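You operate a simulated robot arm through the tools that you are given. There is no shell and no other tool.

Carry out the task below with a simulated robot arm. There is one attempt and no reset: what you move stays moved.

## Task
Put the pack from the tester in the box with its hour, lid it and switch the tester off.
Fine: load dial back to 10.

It is judged by the outcome, as a careful person would: the job done as asked, and still so three seconds after it is handed in. It fails if anything else is knocked over, pushed out of place, dropped, spilled or broken. A push-on lid holds only when it is set on centred and level and pressed home; a screw cap is set on level and turned clockwise until tight.

## Robot
A 6-joint arm with a two-finger parallel gripper, fixed in place. Base frame: the origin is at the foot of the arm, x ahead of it, y to its left, z up; the work surface is at about z = 0. Readings come in mm, degrees, newtons and seconds.
With the tool pointing down near the work surface it reaches from about 120 to 500 mm from the base axis. Its first joint turns from -72.0 to 72.0 degrees. Payload 0.65 kg.
Tool frame: the origin (TCP) lies between the finger pads and is the grasp point; the fingertips stand 25 mm ahead of it; z points along the fingers, y is the line along which they close. Largest opening 76 mm; finger width 18, thickness 10; the body of the gripper, 36 by 78 mm, starts 45 mm behind the TCP.
Orientation is told as [roll, pitch, yaw] about the base's x, y, z axes, in that order, counted from this pose: with the fingers straight down and closing along the base's y, the tool's x points along the base's -x, its y along +y and its z along -z.

## Interface
- The arm moves only by the tool apply_moves. Its argument "series" is one flat list of numbers, 6 for each row, row after row: the shift along the tool's x, y, z in mm, then the turn, a rotation vector about the tool's x, y, z in degrees. In form: [dx, dy, dz, rx, ry, rz, dx, dy, dz, rx, ry, rz, ...]. A call has 1 to 20 rows; each row shifts and turns the commanded pose from where the row before left it, along the tool's axes as they then stand. "fingers" is the closure, from 0 (fully open) to 1 (shut), set as the call begins (left out, the last holds). A row lasts 0.2 s, in which the tool goes at most 50 mm and 8.6 degrees; a call with a longer step from one row to the next is refused whole, and so is a gripper value outside its range. Where a pose cannot be reached the arm comes as near as it can. A force on the tool above 40 N (or 10 N above the force at the start of the call, whichever is more), or a blocked arm, ends the call early, and 0.2 s more pass. Each finger travels about 108 mm/s and halts on what it meets, pressing with about 33 N; the grip force reading is that of the motor and also rises with nothing between the fingers. The clock runs only during rows and for 0.2 s after the last one: add rows that do not move to give the fingers time. The reply holds the time, the measured pose of the TCP, the force on the tool along the base axes, the opening and the grip force, in the units named above and with some noise, with the torque about the TCP (base axes, N m) and any sound that the robot's microphone picked up, and new pictures: "pictures" is both (left out), scene, wrist or none.
- Cameras (640 x 400 px; columns grow to the right, rows downward): "scene" is fixed at [64.5, 277.9, 402.9]; the picture's right is [-0.70, -0.71, 0.00], its down [-0.41, 0.40, -0.82] and it looks along [0.58, -0.57, -0.58] (base axes); focal length 214 px, centre (320, 200). "wrist" rides on the gripper at [58, 11, -81] in the tool frame; the picture's right is [-0.18, 0.98, 0.00], its down [-0.75, -0.14, -0.64] and it looks along [-0.63, -0.12, 0.77] (tool axes); focal length 243 px, centre (320, 200). There is no depth. A picture from a camera that has moved, and an enlarged one, comes with that camera's place and axes in the base frame and with its lens.
- close_up(camera, box): a new picture of the part [left, top, right, bottom] of that camera's present view, enlarged. It takes no simulated time.
- close_job(): hands the job in; it is judged then, once.

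Places have to be worked out from the pictures, the camera data and where the tool is seen. Open the gripper and draw the arm clear of the work before you hand the job in, unless the task says otherwise.

The tools are called after ">>>" as name(argument=value, ...) on one line, values as JSON. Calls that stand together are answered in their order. apply_moves: Moves the arm, as the interface text tells. Its arguments: {"type":"object","properties":{"series":{"type":"array","items":{"type":"number"}},"fingers":{"type":"number"},"pictures":{"type":"string","enum":["both","scene","wrist","none"]}},"required":["series"]} The other tools are called the same way: close_up (camera, box) takes an enlarged picture of a part of a camera's view; close_job () hands the job in.

At the start:

```text
time: 0.0
tcp_pos: [302.3, 77.9, 356.6]
tcp_rot: [0.0, 0.0, 0.1]
wrist_force: [0.5, 0.2, 0.2]
wrist_torque: [0.01, 0.04, -0.06]
gripper_width: 76.1
finger_force: 0.1
```

scene: 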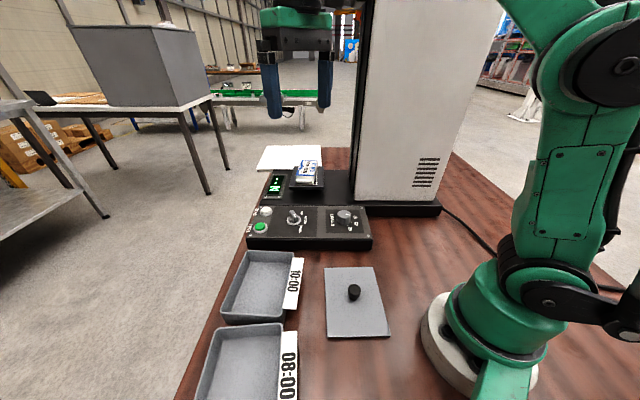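
wrist: 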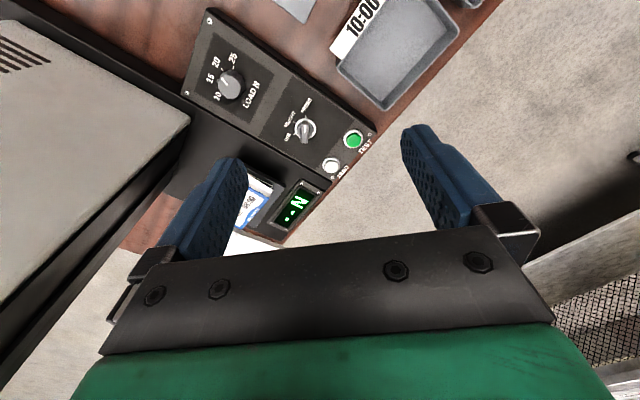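

I'll start by looking closely at the tester, the pack and the boxes before moving anything.

>>> close_up(camera="scene", box=[230, 140, 390, 260])

>>> close_up(camera="wrist", box=[160, 0, 480, 260])

>>> close_up(camera="scene", box=[180, 230, 420, 400])

```text
3.33 times, centred on (310, 200) of scene
camera zoom: at [64.5, 277.9, 402.9], right [-0.7, -0.71, 0.0], down [-0.41, 0.4, -0.82], along [0.58, -0.57, -0.58], focal length 715 px, centre (353, 200)
```

zoom: 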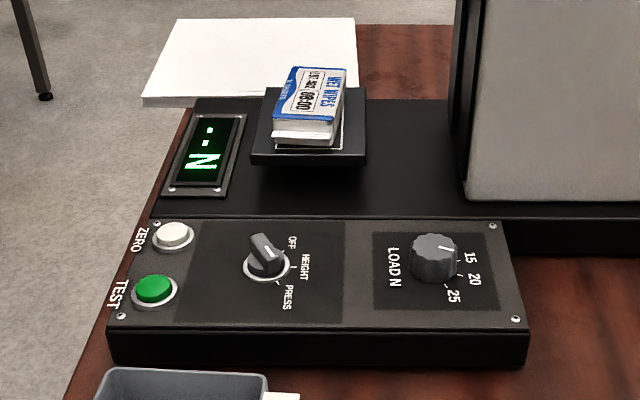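

```text
1.54 times, centred on (320, 130) of wrist
camera zoom: at [243.9, 89.6, 437.7], right [0.18, 0.98, 0.0], down [0.75, -0.14, 0.64], along [0.63, -0.12, -0.77], focal length 373 px, centre (320, 308)
```

zoom: 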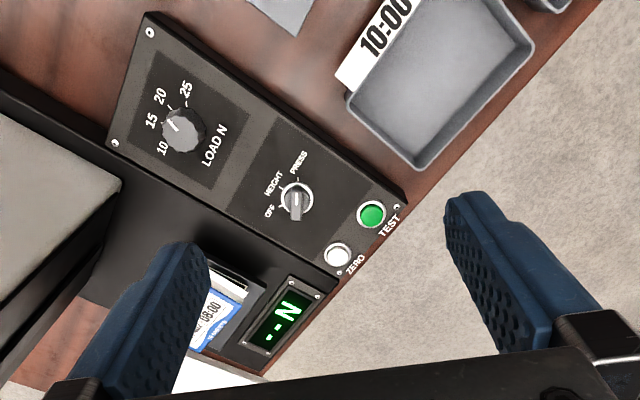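

```text
2.35 times, centred on (300, 315) of scene
camera zoom: at [64.5, 277.9, 402.9], right [-0.7, -0.71, 0.0], down [-0.41, 0.4, -0.82], along [0.58, -0.57, -0.58], focal length 505 px, centre (367, -71)
```

zoom: 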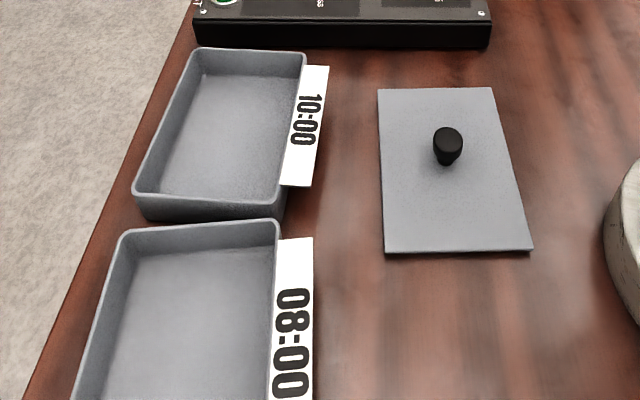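

The pack seems to be marked 08:00, so I'll zoom further in on the pack label, the mode selector and the load dial.

>>> close_up(camera="scene", box=[285, 150, 333, 195])

>>> close_up(camera="scene", box=[280, 200, 360, 240])

>>> close_up(camera="wrist", box=[190, 40, 330, 150])

>>> close_up(camera="wrist", box=[220, 150, 340, 250])

```text
8.89 times, centred on (309, 172) of scene
camera zoom: at [64.5, 277.9, 402.9], right [-0.7, -0.71, 0.0], down [-0.41, 0.4, -0.82], along [0.58, -0.57, -0.58], focal length 1906 px, centre (418, 444)
```

zoom: 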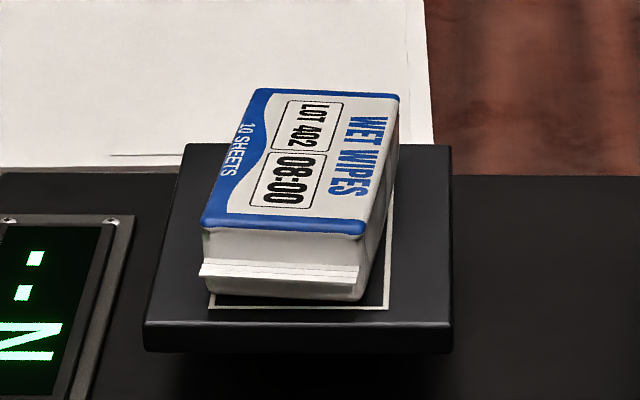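

```text
8.00 times, centred on (320, 220) of scene
camera zoom: at [64.5, 277.9, 402.9], right [-0.7, -0.71, 0.0], down [-0.41, 0.4, -0.82], along [0.58, -0.57, -0.58], focal length 1716 px, centre (320, 40)
```

zoom: 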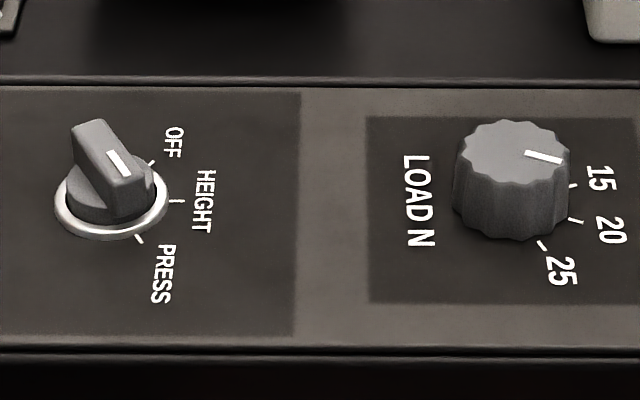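

```text
3.64 times, centred on (260, 95) of wrist
camera zoom: at [243.9, 89.6, 437.7], right [0.18, 0.98, 0.0], down [0.75, -0.14, 0.64], along [0.63, -0.12, -0.77], focal length 882 px, centre (538, 582)
```

zoom: 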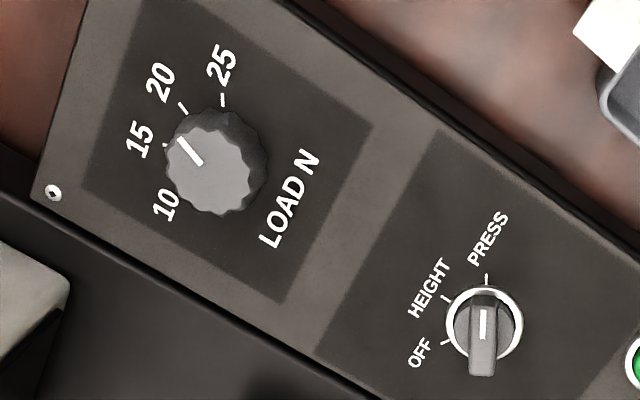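

```text
4.00 times, centred on (280, 200) of wrist
camera zoom: at [243.9, 89.6, 437.7], right [0.18, 0.98, 0.0], down [0.75, -0.14, 0.64], along [0.63, -0.12, -0.77], focal length 970 px, centre (480, 200)
```

zoom: 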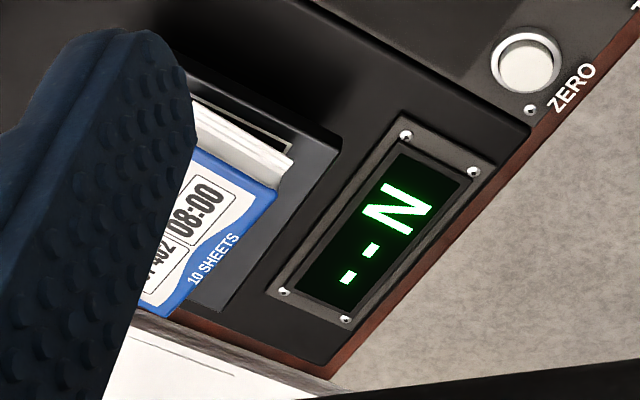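

The pack reads 08:00, the mode knob sits at PRESS, and the load dial looks to be near 20. The tester stage is far out at about x=510, y=-100. I'll stay high and move the wrist camera over the 08:00 box and lid to survey them first.

>>> apply_moves(series=[34.4, 19.4, 3.4, 0, 0, 0, 34.4, 19.4, 3.4, 0, 0, 0, 34.4, 19.4, 3.4, 0, 0, 0, 34.4, 19.4, 3.4, 0, 0, 0, 34.4, 19.4, 3.4, 0, 0, 0, 0, 0, 0, 0, 0, -7.7, 0, 0, 0, 0, 0, -7.7, 0, 0, 0, 0, 0, -7.7, 0, 0, 0, 0, 0, -7.7, 0, 0, 0, 0, 0, -7.7, 0, 0, 0, 0, 0, -7.7, 0, 0, 0, 0, 0, -7.7, 0, 0, 0, 0, 7, 0, 0, 0, 0, 0, 7, 0, 0, 0, 0, 0, 7, 0], pictures="both")

```text
time: 3.2
tcp_pos: [129.6, 176.5, 339.2]
tcp_rot: [0.0, 21.2, 54.0]
wrist_force: [-0.5, -0.3, -0.2]
wrist_torque: [0.0, -0.02, 0.01]
gripper_width: 75.8
finger_force: 0.0
camera wrist: at [106.5, 161.6, 436.5], right [-0.69, 0.72, -0.07], down [0.66, 0.67, 0.33], along [0.28, 0.18, -0.94], focal length 243 px, centre (320, 200)
```

scene: 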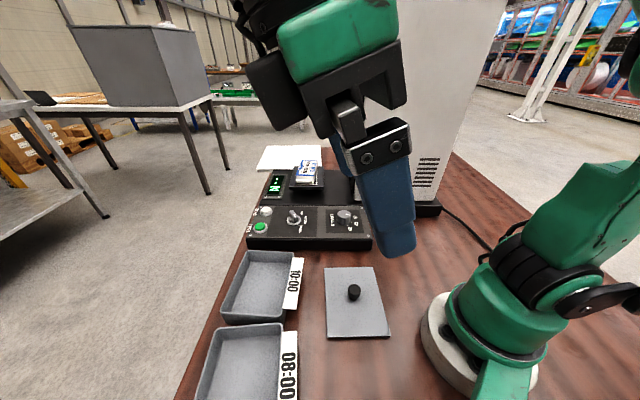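
wrist: 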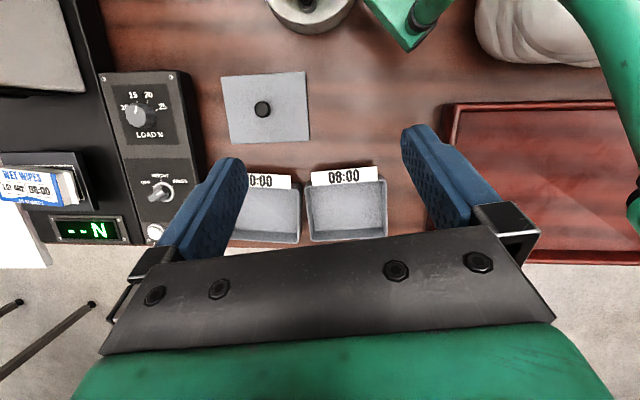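

This near-vertical view shows both boxes, the lid, the tester panel and a red tray. I'll enlarge each region to work out accurate positions.

>>> close_up(camera="wrist", box=[200, 60, 400, 250])

>>> close_up(camera="wrist", box=[100, 60, 210, 250])

>>> close_up(camera="wrist", box=[0, 130, 140, 250])

>>> close_up(camera="wrist", box=[110, 75, 180, 150])

```text
2.11 times, centred on (300, 155) of wrist
camera zoom: at [106.5, 161.6, 436.5], right [-0.69, 0.72, -0.07], down [0.66, 0.67, 0.33], along [0.28, 0.18, -0.94], focal length 511 px, centre (362, 295)
```

zoom: 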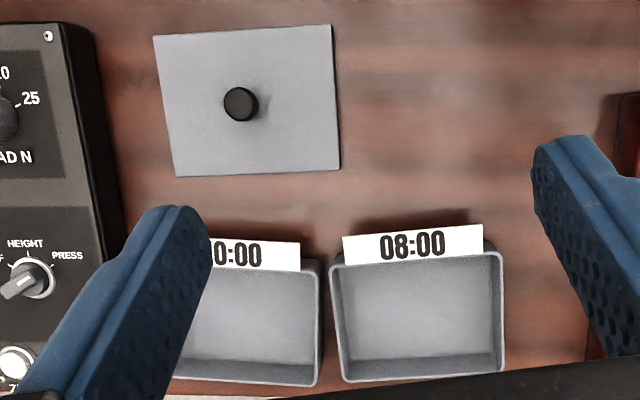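

```text
2.11 times, centred on (155, 155) of wrist
camera zoom: at [106.5, 161.6, 436.5], right [-0.69, 0.72, -0.07], down [0.66, 0.67, 0.33], along [0.28, 0.18, -0.94], focal length 511 px, centre (667, 295)
```

zoom: 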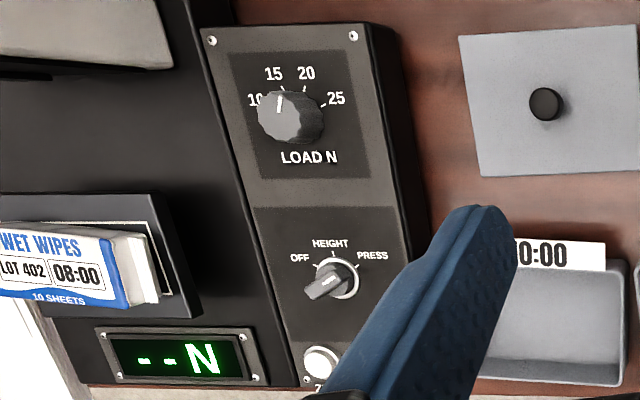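

```text
3.33 times, centred on (70, 190) of wrist
camera zoom: at [106.5, 161.6, 436.5], right [-0.69, 0.72, -0.07], down [0.66, 0.67, 0.33], along [0.28, 0.18, -0.94], focal length 809 px, centre (1153, 233)
```

zoom: 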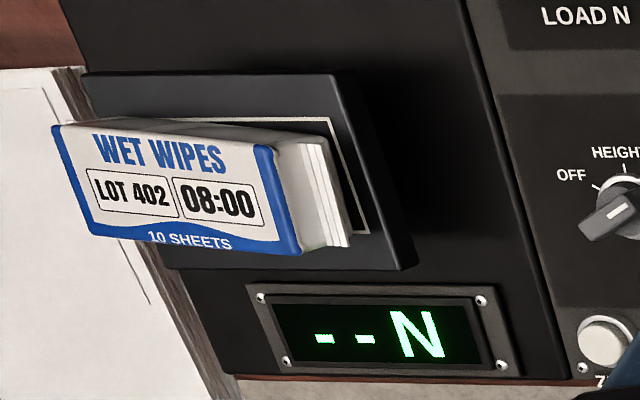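

```text
5.33 times, centred on (145, 112) of wrist
camera zoom: at [106.5, 161.6, 436.5], right [-0.69, 0.72, -0.07], down [0.66, 0.67, 0.33], along [0.28, 0.18, -0.94], focal length 1294 px, centre (1253, 667)
```

zoom: 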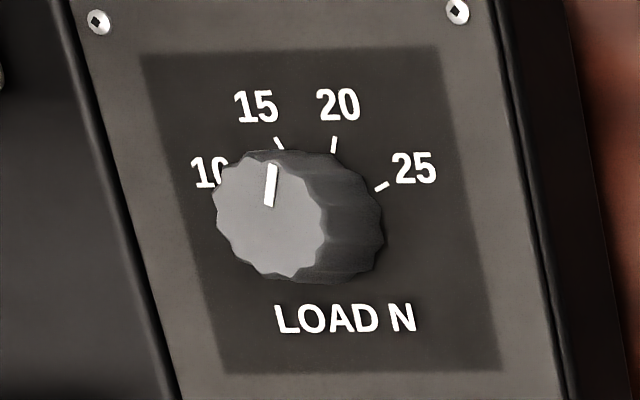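

The top view gives these positions:

| Item | Centre | Long-axis angle |
|---|---|---|
| 08:00 box | (206, 287), rim about z=35 | ~140° |
| Lid | (181, 66) | ~137° |
| Pack | (522, -116), top about z=98 | ~-49.5° |

The dial is at 20 and needs about 90° counter-clockwise to reach 10. Next I'll level the tool, move high toward the tester and turn to match the pack's yaw.

>>> apply_moves(series=[0, 0, 0, 0, -7.07, 0, 0, 0, 0, 0, -7.07, 0, 0, 0, 0, 0, -7.07, 0, 1, -42.4, 4.9, 0, 0, 0, 1, -42.4, 4.9, 0, 0, 0, 1, -42.4, 4.9, 0, 0, 0, 1, -42.4, 4.9, 0, 0, 0, 1, -42.4, 4.9, 0, 0, 0, 1, -42.4, 4.9, 0, 0, 0, 1, -42.4, 4.9, 0, 0, 0, 1, -42.4, 4.9, 0, 0, 0, 0, 0, 0, 0, 0, 8, 0, 0, 0, 0, 0, 8, 0, 0, 0, 0, 0, 8, 0, 0, 0, 0, 0, 8, 0, 0, 0, 0, 0, 8, 0, 0, 0, 0, 0, 8, 0, 0, 0, 0, 0, 8, 0, 0, 0, 0, 0, 8, 0, 0, 0, 0, 0, 8], pictures="both")

```text
time: 7.4
tcp_pos: [398.9, -30.8, 299.6]
tcp_rot: [0.2, -0.1, -18.2]
wrist_force: [-0.3, 0.2, -0.4]
wrist_torque: [0.0, -0.04, 0.0]
gripper_width: 76.1
finger_force: 0.1
camera wrist: at [347.2, -1.8, 381.6], right [0.48, 0.88, 0.0], down [0.67, -0.37, 0.64], along [0.56, -0.31, -0.77], focal length 243 px, centre (320, 200)
```

scene: 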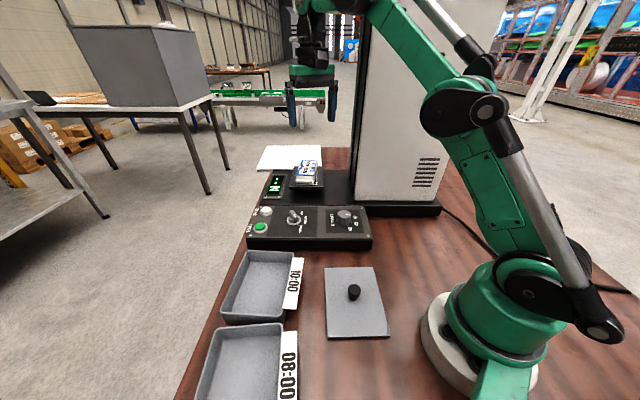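
wrist: 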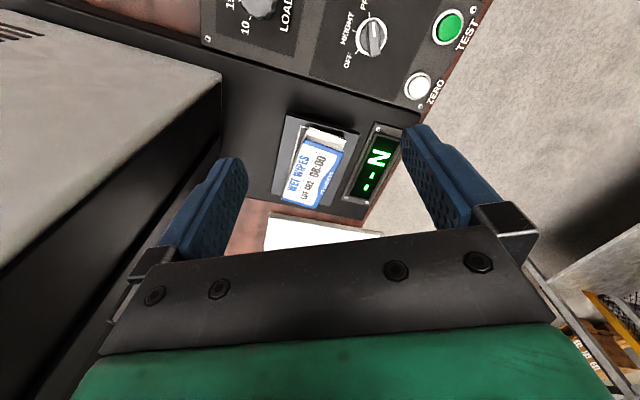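

The tool is level at yaw -18. I'll zoom in on the pack and stage to refine where they are.

>>> close_up(camera="wrist", box=[240, 90, 420, 220])

>>> close_up(camera="wrist", box=[200, 0, 480, 110])

```text
3.08 times, centred on (330, 155) of wrist
camera zoom: at [347.2, -1.8, 381.6], right [0.48, 0.88, 0.0], down [0.67, -0.37, 0.64], along [0.56, -0.31, -0.77], focal length 746 px, centre (289, 338)
```

zoom: 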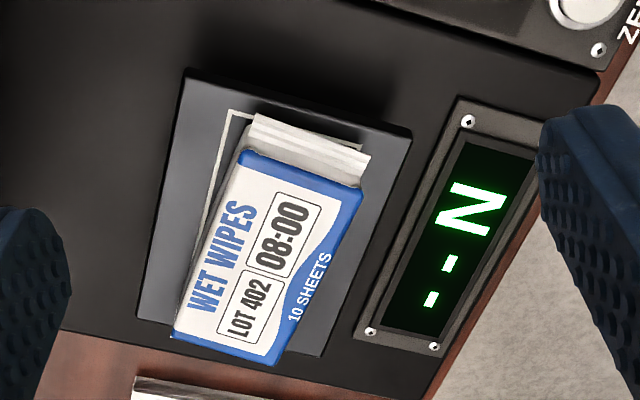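

```text
2.29 times, centred on (340, 55) of wrist
camera zoom: at [347.2, -1.8, 381.6], right [0.48, 0.88, 0.0], down [0.67, -0.37, 0.64], along [0.56, -0.31, -0.77], focal length 555 px, centre (274, 531)
```

zoom: 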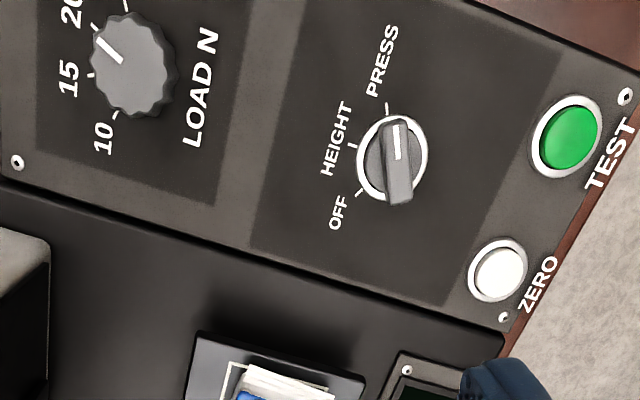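

Four views agree on the pack: top about z=115 to 117, centre about (500, -100), yaw about -50°, 50 mm wide. The stage top is at about z=83. I'll turn to yaw -50 and come to a point above the pack, slightly toward its near end.

>>> apply_moves(series=[0, 0, 0, 0, 0, 8.03, 0, 0, 0, 0, 0, 8.03, 0, 0, 0, 0, 0, 8.03, 0, 0, 0, 0, 0, 8.03, -21.2, 6.64, 23.9, 0, 0, 0, -21.2, 6.64, 23.9, 0, 0, 0, -21.2, 6.64, 23.9, 0, 0, 0, -21.2, 6.64, 23.9, 0, 0, 0, -21.2, 6.64, 23.9, 0, 0, 0, 0, 0, 0, 0, 0, 0], fingers=0, pictures="both")

```text
time: 9.6
tcp_pos: [464.6, -80.1, 188.1]
tcp_rot: [0.3, 0.0, -50.2]
wrist_force: [0.5, -0.2, -0.6]
wrist_torque: [0.03, 0.01, -0.01]
gripper_width: 76.0
finger_force: 0.1
out of reach, approached as far as the arm can: row 7, 8, 9
camera wrist: at [434.6, -28.7, 269.6], right [0.87, 0.49, 0.0], down [0.37, -0.67, 0.64], along [0.32, -0.56, -0.77], focal length 243 px, centre (320, 200)
```

scene: 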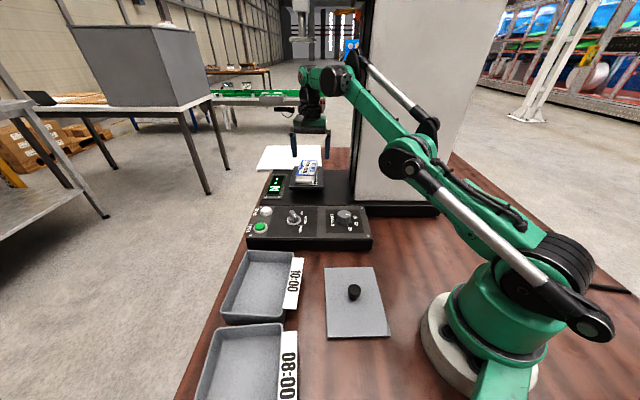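
wrist: 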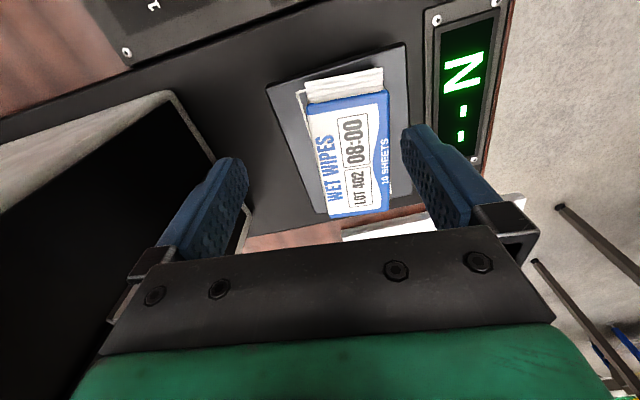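

At z=188 the arm runs out of reach at about 471 mm radius. A slight outward tilt and a lower height should extend that. First I'll zoom in to refine the pack's position.

>>> close_up(camera="wrist", box=[250, 40, 450, 240])

>>> close_up(camera="scene", box=[260, 90, 370, 200])

```text
2.00 times, centred on (350, 140) of wrist
camera zoom: at [434.6, -28.7, 269.6], right [0.87, 0.49, 0.0], down [0.37, -0.67, 0.64], along [0.32, -0.56, -0.77], focal length 485 px, centre (260, 320)
```

zoom: 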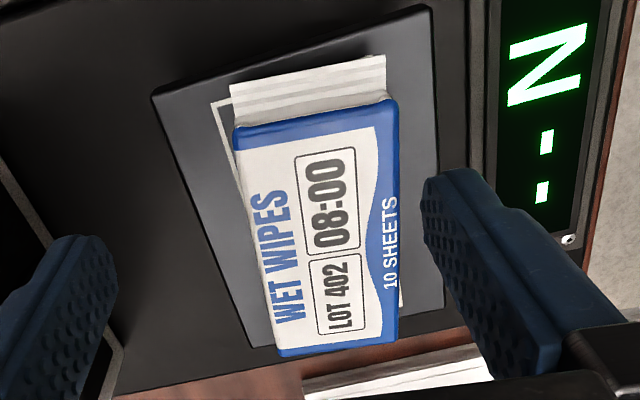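

```text
3.64 times, centred on (315, 145) of scene
camera zoom: at [64.5, 277.9, 402.9], right [-0.7, -0.71, 0.0], down [-0.41, 0.4, -0.82], along [0.58, -0.57, -0.58], focal length 780 px, centre (338, 400)
```

zoom: 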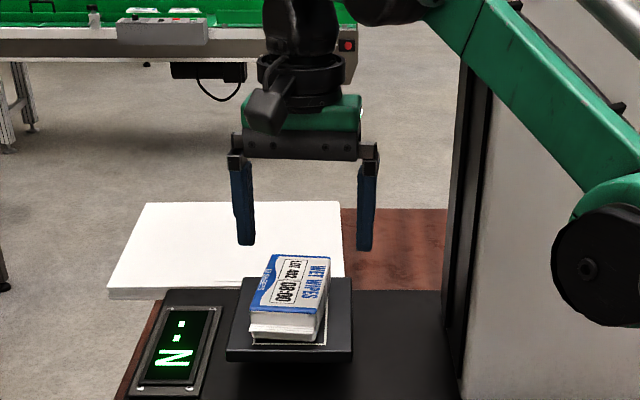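

The pack centre is about (503, -100). I'll tilt the tool 20° outward, about the closing axis, to gain reach, and see where the TCP settles.

>>> apply_moves(series=[0, 0, 0, 0, -6.67, 0, 0, 0, 0, 0, -6.67, 0, 0, 0, 0, 0, -6.67, 0, 0, 0, 0, 0, 0, 0], pictures="none")

```text
time: 10.6
tcp_pos: [481.5, -81.8, 205.1]
tcp_rot: [0.2, -20.0, -50.3]
wrist_force: [0.7, -0.5, -0.3]
wrist_torque: [-0.02, -0.01, -0.02]
gripper_width: 76.0
finger_force: 0.0
out of reach, approached as far as the arm can: row 2, 3
```

The tilt works. Now I'll move straight down 60 mm in the base frame, which should bring the target within reach, and check the readout.

>>> apply_moves(series=[6.84, 0, 18.8, 0, 0, 0, 6.84, 0, 18.8, 0, 0, 0, 6.84, 0, 18.8, 0, 0, 0, 0, 0, 0, 0, 0, 0], pictures="none")

```text
time: 11.6
tcp_pos: [511.8, -84.2, 162.2]
tcp_rot: [0.2, -19.9, -50.3]
wrist_force: [-0.4, 0.0, -0.6]
wrist_torque: [-0.01, -0.01, 0.0]
gripper_width: 75.7
finger_force: 0.1
out of reach, approached as far as the arm can: row 1, 2, 3
```

The pose moved further out than expected, so I'll hold still for a moment to see whether the arm has settled.

>>> apply_moves(series=[0, 0, 0, 0, 0, 0, 0, 0, 0, 0, 0, 0], pictures="both")

```text
time: 12.2
tcp_pos: [510.7, -83.6, 161.4]
tcp_rot: [0.3, -19.8, -50.3]
wrist_force: [-0.8, 0.0, -0.4]
wrist_torque: [-0.04, 0.01, -0.03]
gripper_width: 75.9
finger_force: 0.0
camera wrist: at [466.8, -13.3, 219.3], right [0.87, 0.5, 0.07], down [0.2, -0.47, 0.86], along [0.46, -0.73, -0.5], focal length 243 px, centre (320, 200)
```

scene: 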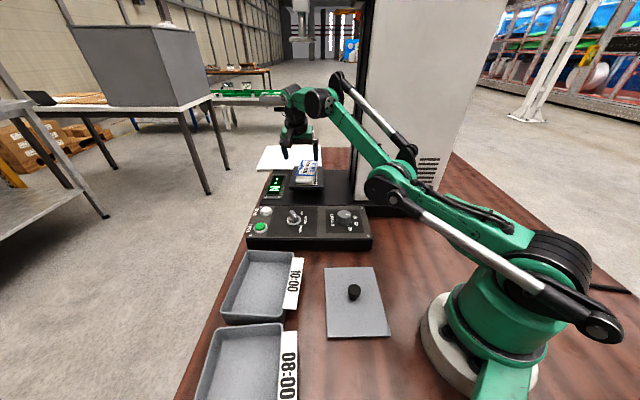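
wrist: 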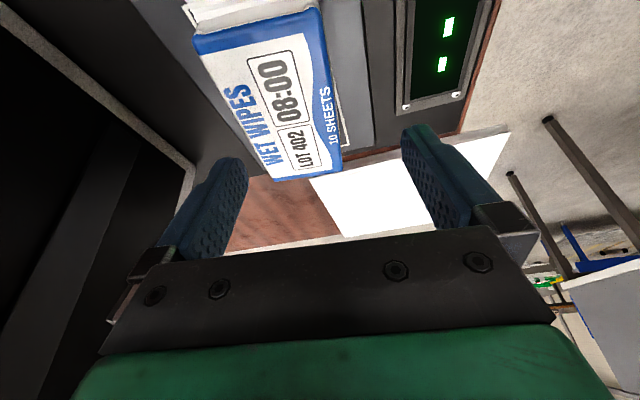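

The arm has settled at (511, -84, 161) with reach to spare. I'll shift sideways to line up over the pack's centreline while the fingertips are still above it, then look.

>>> apply_moves(series=[-2.08, -16.13, 0.76, 0, 0, 0, 0, 0, 0, 0, 0, 0], pictures="both")

>>> close_up(camera="scene", box=[260, 110, 350, 200])

```text
time: 12.8
tcp_pos: [507.4, -97.0, 166.5]
tcp_rot: [0.3, -19.9, -50.4]
wrist_force: [-0.1, -0.2, 0.2]
wrist_torque: [0.0, -0.01, -0.03]
gripper_width: 75.9
finger_force: 0.1
out of reach, approached as far as the arm can: row 1
camera wrist: at [463.1, -26.8, 223.4], right [0.87, 0.5, 0.07], down [0.2, -0.47, 0.86], along [0.46, -0.73, -0.51], focal length 243 px, centre (320, 200)
```

scene: 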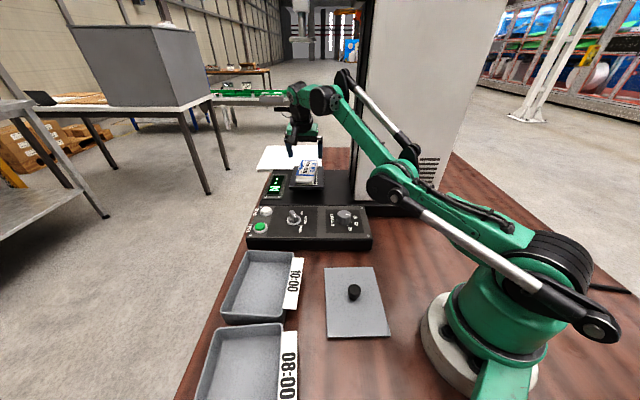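
wrist: 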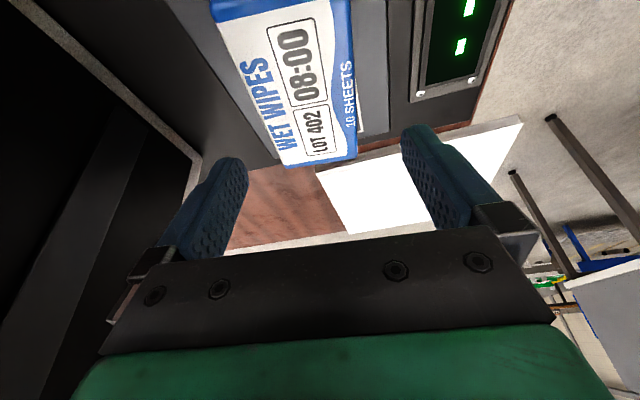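

```text
4.44 times, centred on (305, 155) of scene
camera zoom: at [64.5, 277.9, 402.9], right [-0.7, -0.71, 0.0], down [-0.41, 0.4, -0.82], along [0.58, -0.57, -0.58], focal length 953 px, centre (387, 400)
```

zoom: 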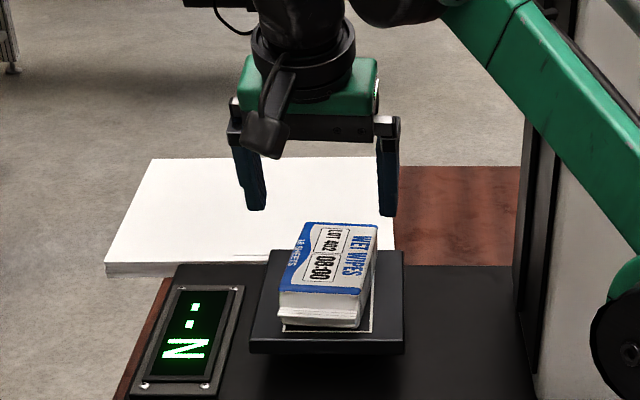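

It slid along the edge of its reach to (507, -97, 166). I'll lower 15 mm while shifting about 5 mm sideways and 6 mm back, which keeps the tips just above the pack.

>>> apply_moves(series=[10.77, -5.3, 12.05, 0, 0, 0, 0, 0, 0, 0, 0, 0], pictures="both")

>>> close_up(camera="scene", box=[265, 120, 345, 200])

>>> close_up(camera="wrist", box=[160, 0, 480, 220])

```text
time: 13.4
tcp_pos: [512.6, -97.0, 158.0]
tcp_rot: [0.3, -20.0, -50.4]
wrist_force: [0.9, 0.4, 0.7]
wrist_torque: [-0.01, 0.0, 0.03]
gripper_width: 76.3
finger_force: 0.0
out of reach, approached as far as the arm can: row 1
camera wrist: at [467.7, -27.4, 214.7], right [0.87, 0.5, 0.07], down [0.2, -0.47, 0.86], along [0.46, -0.73, -0.51], focal length 243 px, centre (320, 200)
```

scene: 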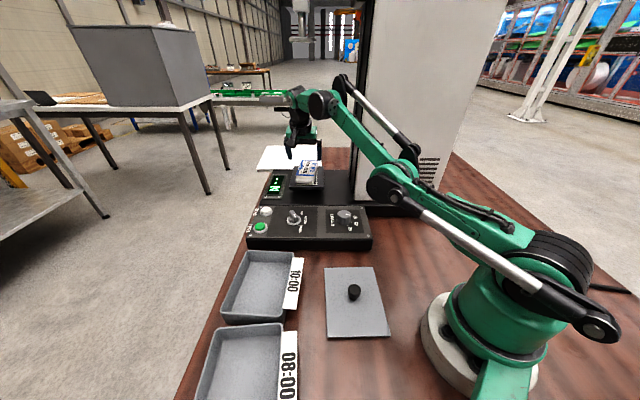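
wrist: 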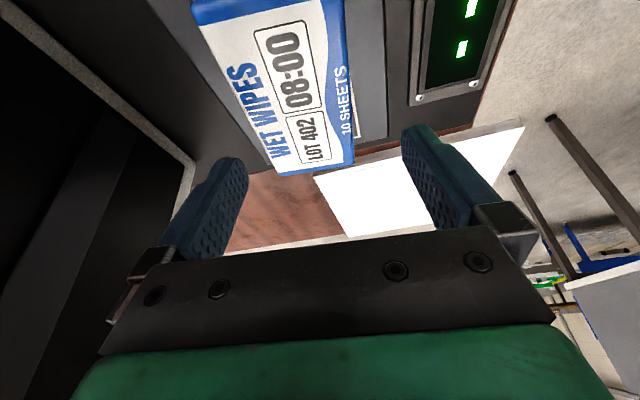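

```text
5.00 times, centred on (305, 160) of scene
camera zoom: at [64.5, 277.9, 402.9], right [-0.7, -0.71, 0.0], down [-0.41, 0.4, -0.82], along [0.58, -0.57, -0.58], focal length 1072 px, centre (395, 400)
```

zoom: 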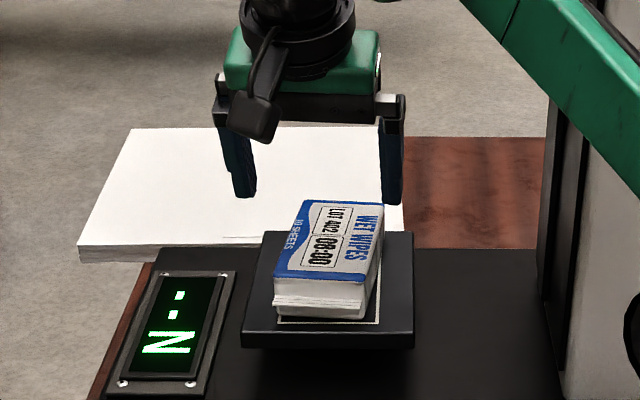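

```text
1.82 times, centred on (320, 110) of wrist
camera zoom: at [467.7, -27.4, 214.7], right [0.87, 0.5, 0.07], down [0.2, -0.47, 0.86], along [0.46, -0.73, -0.51], focal length 441 px, centre (320, 364)
```

zoom: 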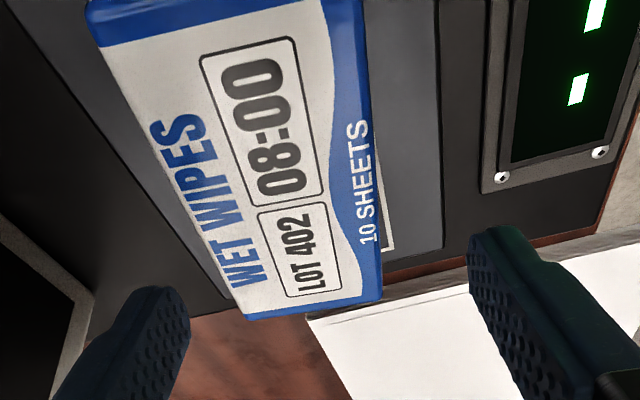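

Targets keep getting refused near here, so I want to see the arm's configuration and find out which joint is the limit.

>>> close_up(camera="scene", box=[270, 60, 640, 400])

```text
1.18 times, centred on (455, 230) of scene
camera zoom: at [64.5, 277.9, 402.9], right [-0.7, -0.71, 0.0], down [-0.41, 0.4, -0.82], along [0.58, -0.57, -0.58], focal length 252 px, centre (161, 165)
```

zoom: 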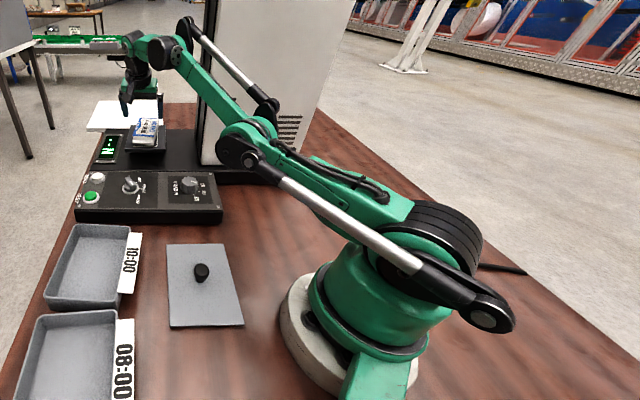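

The arm has stretched straight and its elbow has dropped below the shoulder–wrist line, which is a poor configuration. I'll back off up and inward, clear of the pack, and check whether the elbow comes back up.

>>> apply_moves(series=[9.24, -7.71, -16.1, 0, 0, 0, 9.24, -7.71, -16.1, 0, 0, 0, 9.24, -7.71, -16.1, 0, 0, 0, 9.24, -7.71, -16.1, 0, 0, 0, 0, 0, 0, 0, 0, 0], pictures="scene")

```text
time: 14.6
tcp_pos: [469.3, -74.7, 217.8]
tcp_rot: [0.2, -19.8, -50.4]
wrist_force: [0.4, -0.1, -0.5]
wrist_torque: [0.01, 0.0, 0.01]
gripper_width: 75.8
finger_force: 0.0
out of reach, approached as far as the arm can: row 1, 2, 3
```

scene: 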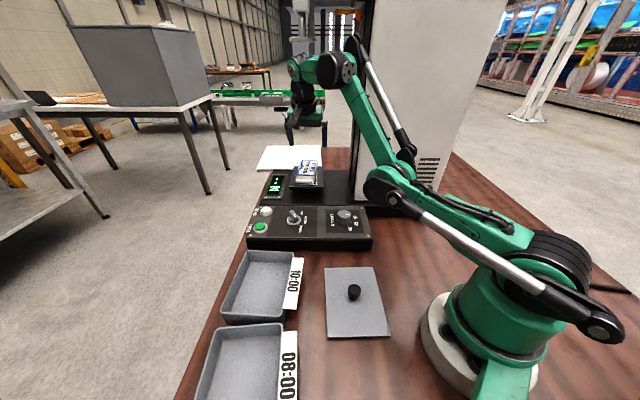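

The elbow hasn't moved, so the shoulder joint seems to be at its limit. I'll level the tool and retract further inward to let the arm refold, then check the picture.

>>> apply_moves(series=[0, 0, 0, 0, 6.6, 0, 0, 0, 0, 0, 6.6, 0, 0, 0, 0, 0, 6.6, 0, 26.2, -14.4, -16.4, 0, 0, 0, 26.2, -14.4, -16.4, 0, 0, 0, 26.2, -14.4, -16.4, 0, 0, 0, 26.2, -14.4, -16.4, 0, 0, 0, 26.2, -14.4, -16.4, 0, 0, 0, 0, 0, 0, 0, 0, 0], pictures="scene")

```text
time: 16.6
tcp_pos: [369.6, -23.7, 311.7]
tcp_rot: [0.1, -0.1, -50.2]
wrist_force: [-0.2, 0.2, 0.1]
wrist_torque: [0.01, 0.01, 0.0]
gripper_width: 76.1
finger_force: 0.0
out of reach, approached as far as the arm can: row 3, 6, 7, 8
```

scene: 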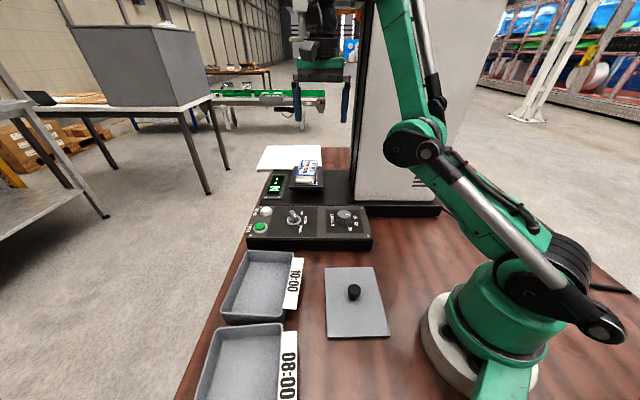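

The arm is now folded elbow-down. To flip it back I'll stretch it up and outward in free space, where the shoulder should rise and the elbow straighten past centre, then look.

>>> apply_moves(series=[-6, 4, -25, 0, 0, 0, -6, 4, -25, 0, 0, 0, -6, 4, -25, 0, 0, 0, -6, 4, -25, 0, 0, 0, -6, 4, -25, 0, 0, 0, 0, 0, 0, 0, 0, 0], pictures="scene")

```text
time: 18.0
tcp_pos: [356.9, -27.2, 343.8]
tcp_rot: [0.2, -0.2, -50.3]
wrist_force: [-0.3, 0.9, -0.4]
wrist_torque: [-0.01, -0.01, -0.01]
gripper_width: 76.2
finger_force: 0.1
out of reach, approached as far as the arm can: row 1, 2, 3, 4, 5
```

scene: 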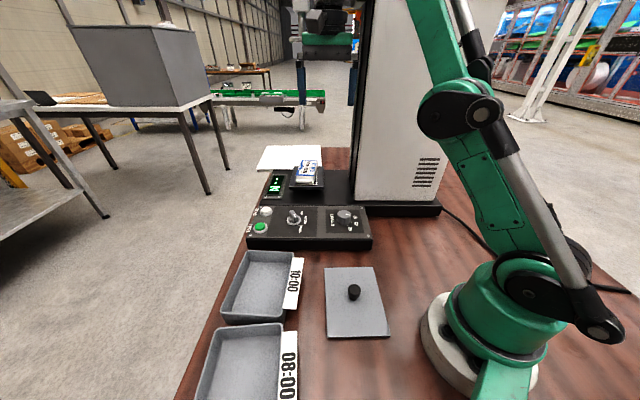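

The arm is now almost straight. I'll keep sweeping it up and inward along the edge of its reach so the shoulder keeps rising and the elbow tips over to the upper side.

>>> apply_moves(series=[12.5, -12.9, -24, 0, 0, 0, 12.5, -12.9, -24, 0, 0, 0, 12.5, -12.9, -24, 0, 0, 0, 12.5, -12.9, -20, 0, 0, 0, 18, -18, -10, 0, 0, 0, 18, -18, -5, 0, 0, 0, 18, -18, 0, 0, 0, 0, 18, -18, 0, 0, 0, 0], pictures="scene")

```text
time: 19.8
tcp_pos: [164.1, -11.5, 411.3]
tcp_rot: [0.1, -0.1, -50.2]
wrist_force: [0.2, -0.5, 0.9]
wrist_torque: [0.01, 0.03, -0.01]
gripper_width: 75.9
finger_force: 0.0
out of reach, approached as far as the arm can: row 1, 2, 3, 4, 6
```

scene: 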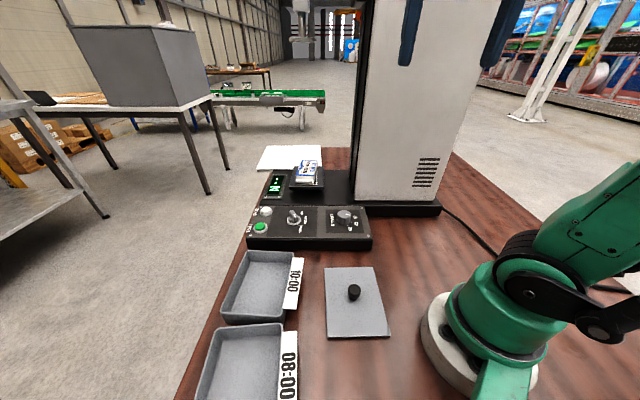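

The elbow is now up again with good bend. I'll go back toward the tester on a path well inside the reach: lower the tool and apply the tilt while still at about 400 mm radius, before extending outward.

>>> apply_moves(series=[-25.6, 21.9, 22.2, 0, 0, 0, -25.6, 21.9, 22.2, 0, 0, 0, -25.6, 21.9, 22.2, 0, 0, 0, -25.6, 21.9, 22.2, 0, 0, 0, -25.6, 21.9, 22.2, 0, 0, 0, 0, 0, 0, 0, -6.67, 0, 0, 0, 0, 0, -6.67, 0, 0, 0, 0, 0, -6.67, 0, -3.9, 9.5, 36, 0, 0, 0, -3.9, 9.5, 36, 0, 0, 0, -3.9, 9.5, 36, 0, 0, 0, -3.9, 9.5, 36, 0, 0, 0], pictures="both")

```text
time: 22.4
tcp_pos: [398.2, -64.4, 171.4]
tcp_rot: [0.2, -20.2, -50.2]
wrist_force: [1.4, -0.5, -0.6]
wrist_torque: [0.0, 0.0, 0.02]
gripper_width: 76.2
finger_force: 0.1
camera wrist: at [354.4, 6.8, 228.1], right [0.87, 0.5, 0.07], down [0.2, -0.46, 0.86], along [0.46, -0.73, -0.5], focal length 243 px, centre (320, 200)
```

scene: 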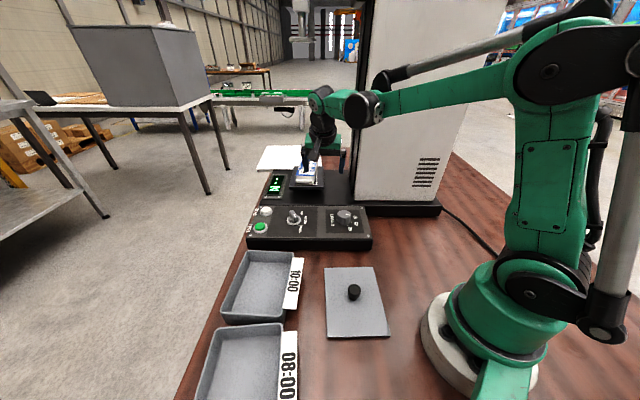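
wrist: 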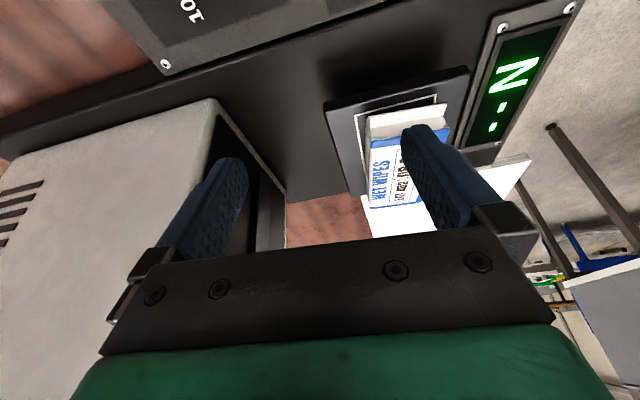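

The elbow is up and there were no reach warnings. I'll extend outward to just above the pack at about z=155.

>>> apply_moves(series=[-19.6, 14.5, 11.5, 0, 0, 0, -19.6, 14.5, 11.5, 0, 0, 0, -19.6, 14.5, 11.5, 0, 0, 0, -19.6, 14.5, 11.5, 0, 0, 0, 0, 0, 0, 0, 0, 0], pictures="both")

>>> close_up(camera="scene", box=[265, 120, 345, 200])

>>> close_up(camera="wrist", box=[160, 0, 480, 220])

```text
time: 23.6
tcp_pos: [502.1, -94.7, 154.6]
tcp_rot: [0.2, -20.2, -50.2]
wrist_force: [-0.6, 0.8, -0.5]
wrist_torque: [-0.04, 0.02, 0.0]
gripper_width: 76.0
finger_force: 0.0
camera wrist: at [457.1, -25.1, 212.5], right [0.87, 0.5, 0.07], down [0.2, -0.46, 0.86], along [0.46, -0.73, -0.5], focal length 243 px, centre (320, 200)
```

scene: 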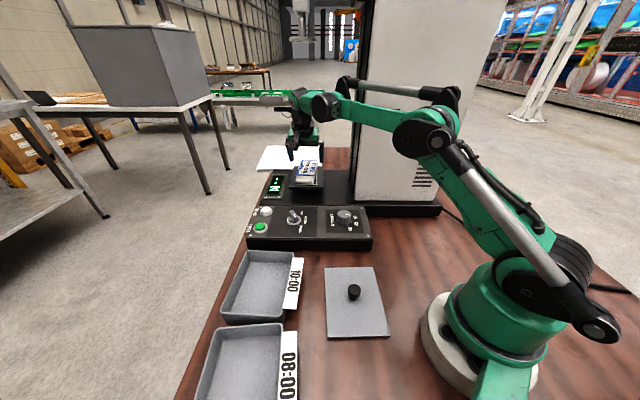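
wrist: 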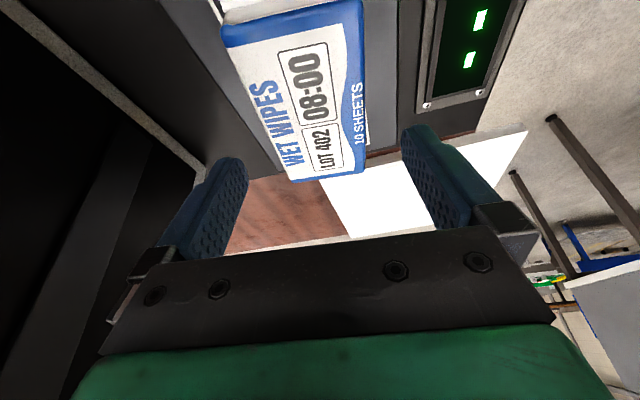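

```text
5.00 times, centred on (305, 160) of scene
camera zoom: at [64.5, 277.9, 402.9], right [-0.7, -0.71, 0.0], down [-0.41, 0.4, -0.82], along [0.58, -0.57, -0.58], focal length 1072 px, centre (395, 400)
```

zoom: 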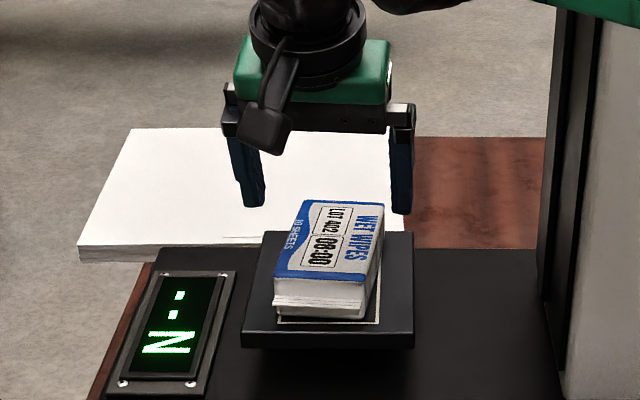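

```text
1.82 times, centred on (320, 110) of wrist
camera zoom: at [457.1, -25.1, 212.5], right [0.87, 0.5, 0.07], down [0.2, -0.46, 0.86], along [0.46, -0.73, -0.5], focal length 441 px, centre (320, 364)
```

zoom: 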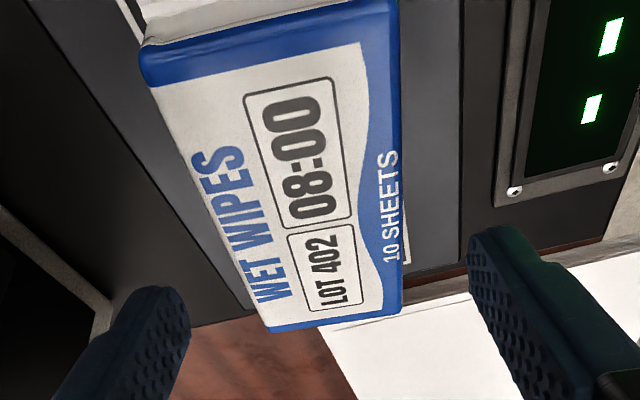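

The position is now reachable: TCP at (502, -95, 155). The pack's centreline is about 2 mm to one side, so I'll correct that and lower alongside the pack to z=120.

>>> apply_moves(series=[0, -2.3, 0, 0, 0, 0, 4, 0, 10.8, 0, 0, 0, 4, 0, 10.8, 0, 0, 0, 4, 0, 10.8, 0, 0, 0, 0, 0, 0, 0, 0, 0], pictures="wrist")

>>> close_up(camera="scene", box=[275, 130, 335, 190])

>>> close_up(camera="wrist", box=[160, 0, 480, 220])

```text
time: 24.8
tcp_pos: [499.6, -96.8, 120.8]
tcp_rot: [0.3, -20.3, -50.3]
wrist_force: [-0.1, 0.2, 0.6]
wrist_torque: [0.04, 0.02, -0.01]
gripper_width: 76.1
finger_force: 0.0
camera wrist: at [455.7, -26.2, 178.0], right [0.87, 0.5, 0.07], down [0.2, -0.46, 0.86], along [0.46, -0.73, -0.5], focal length 243 px, centre (320, 200)
```

wrist: 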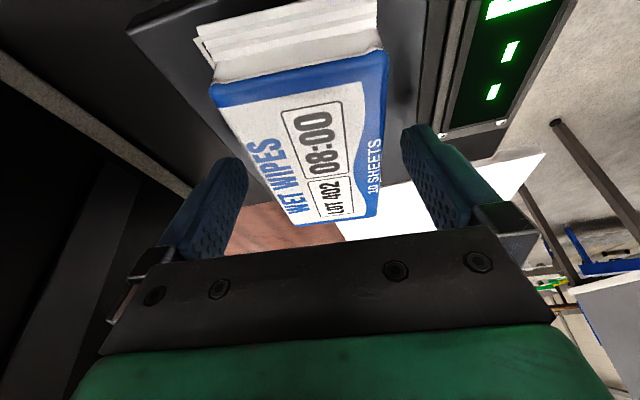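

```text
6.67 times, centred on (305, 160) of scene
camera zoom: at [64.5, 277.9, 402.9], right [-0.7, -0.71, 0.0], down [-0.41, 0.4, -0.82], along [0.58, -0.57, -0.58], focal length 1430 px, centre (420, 467)
```

zoom: 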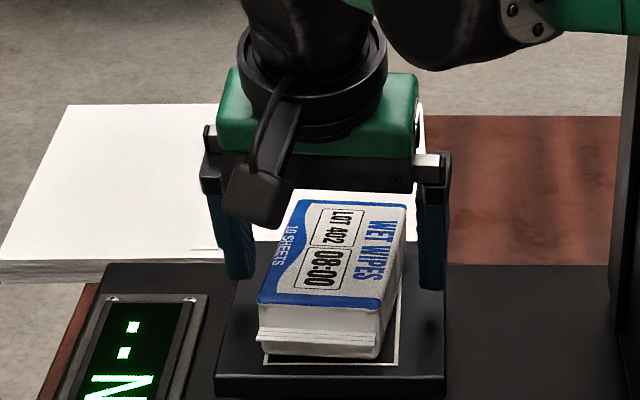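

```text
1.82 times, centred on (320, 110) of wrist
camera zoom: at [455.7, -26.2, 178.0], right [0.87, 0.5, 0.07], down [0.2, -0.46, 0.86], along [0.46, -0.73, -0.5], focal length 441 px, centre (320, 364)
```

zoom: 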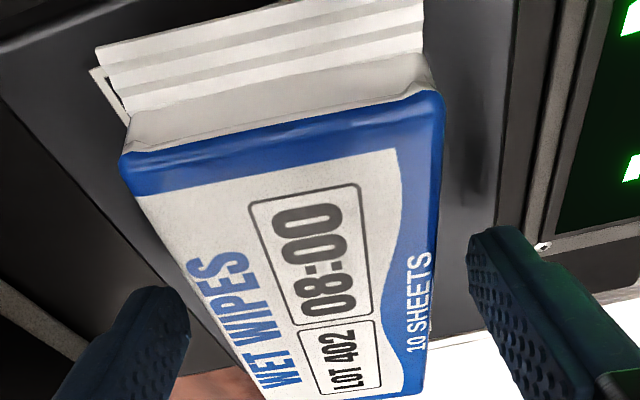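

The fingers straddle the pack with even clearance. I'll lower another 4 mm and then close gently on it.

>>> apply_moves(series=[1.4, 0, 3.75, 0, 0, 0, 0, 0, 0, 0, 0, 0], pictures="none")

>>> apply_moves(series=[0, 0, 0, 0, 0, 0, 0, 0, 0, 0, 0, 0, 0, 0, 0, 0, 0, 0], fingers=1, pictures="both")

>>> close_up(camera="scene", box=[275, 130, 335, 190])

```text
time: 25.4
tcp_pos: [499.3, -94.8, 118.4]
tcp_rot: [0.1, -20.1, -50.3]
wrist_force: [0.0, 0.3, 0.2]
wrist_torque: [0.0, -0.03, -0.03]
gripper_width: 75.9
finger_force: 0.1
```

```text
time: 26.2
tcp_pos: [500.4, -96.2, 118.1]
tcp_rot: [0.2, -20.2, -50.3]
wrist_force: [0.2, -0.2, 1.0]
wrist_torque: [-0.07, -0.02, 0.01]
gripper_width: 55.2
finger_force: 33.5
camera wrist: at [455.3, -26.1, 174.2], right [0.87, 0.5, 0.07], down [0.2, -0.46, 0.86], along [0.46, -0.73, -0.5], focal length 243 px, centre (320, 200)
```

scene: 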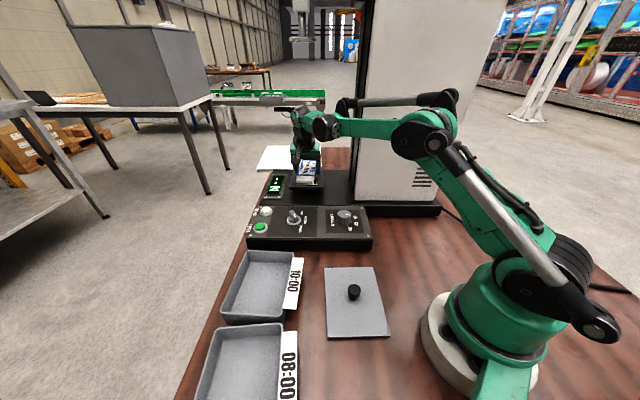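
wrist: 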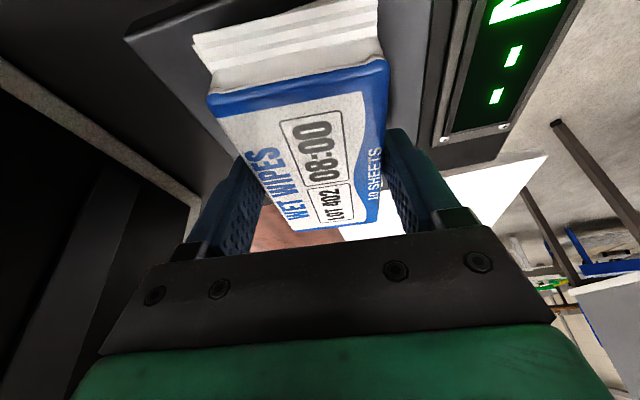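

```text
6.67 times, centred on (305, 160) of scene
camera zoom: at [64.5, 277.9, 402.9], right [-0.7, -0.71, 0.0], down [-0.41, 0.4, -0.82], along [0.58, -0.57, -0.58], focal length 1430 px, centre (420, 467)
```

zoom: 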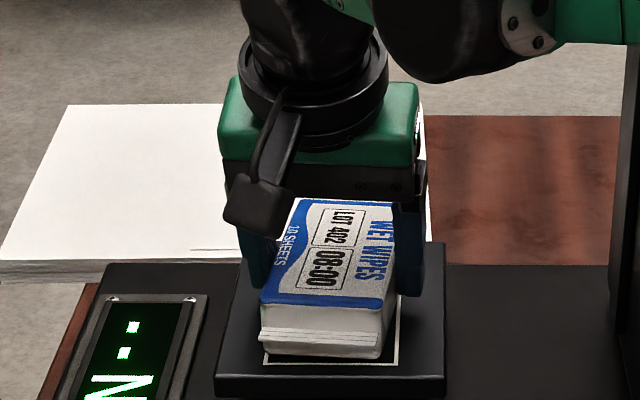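

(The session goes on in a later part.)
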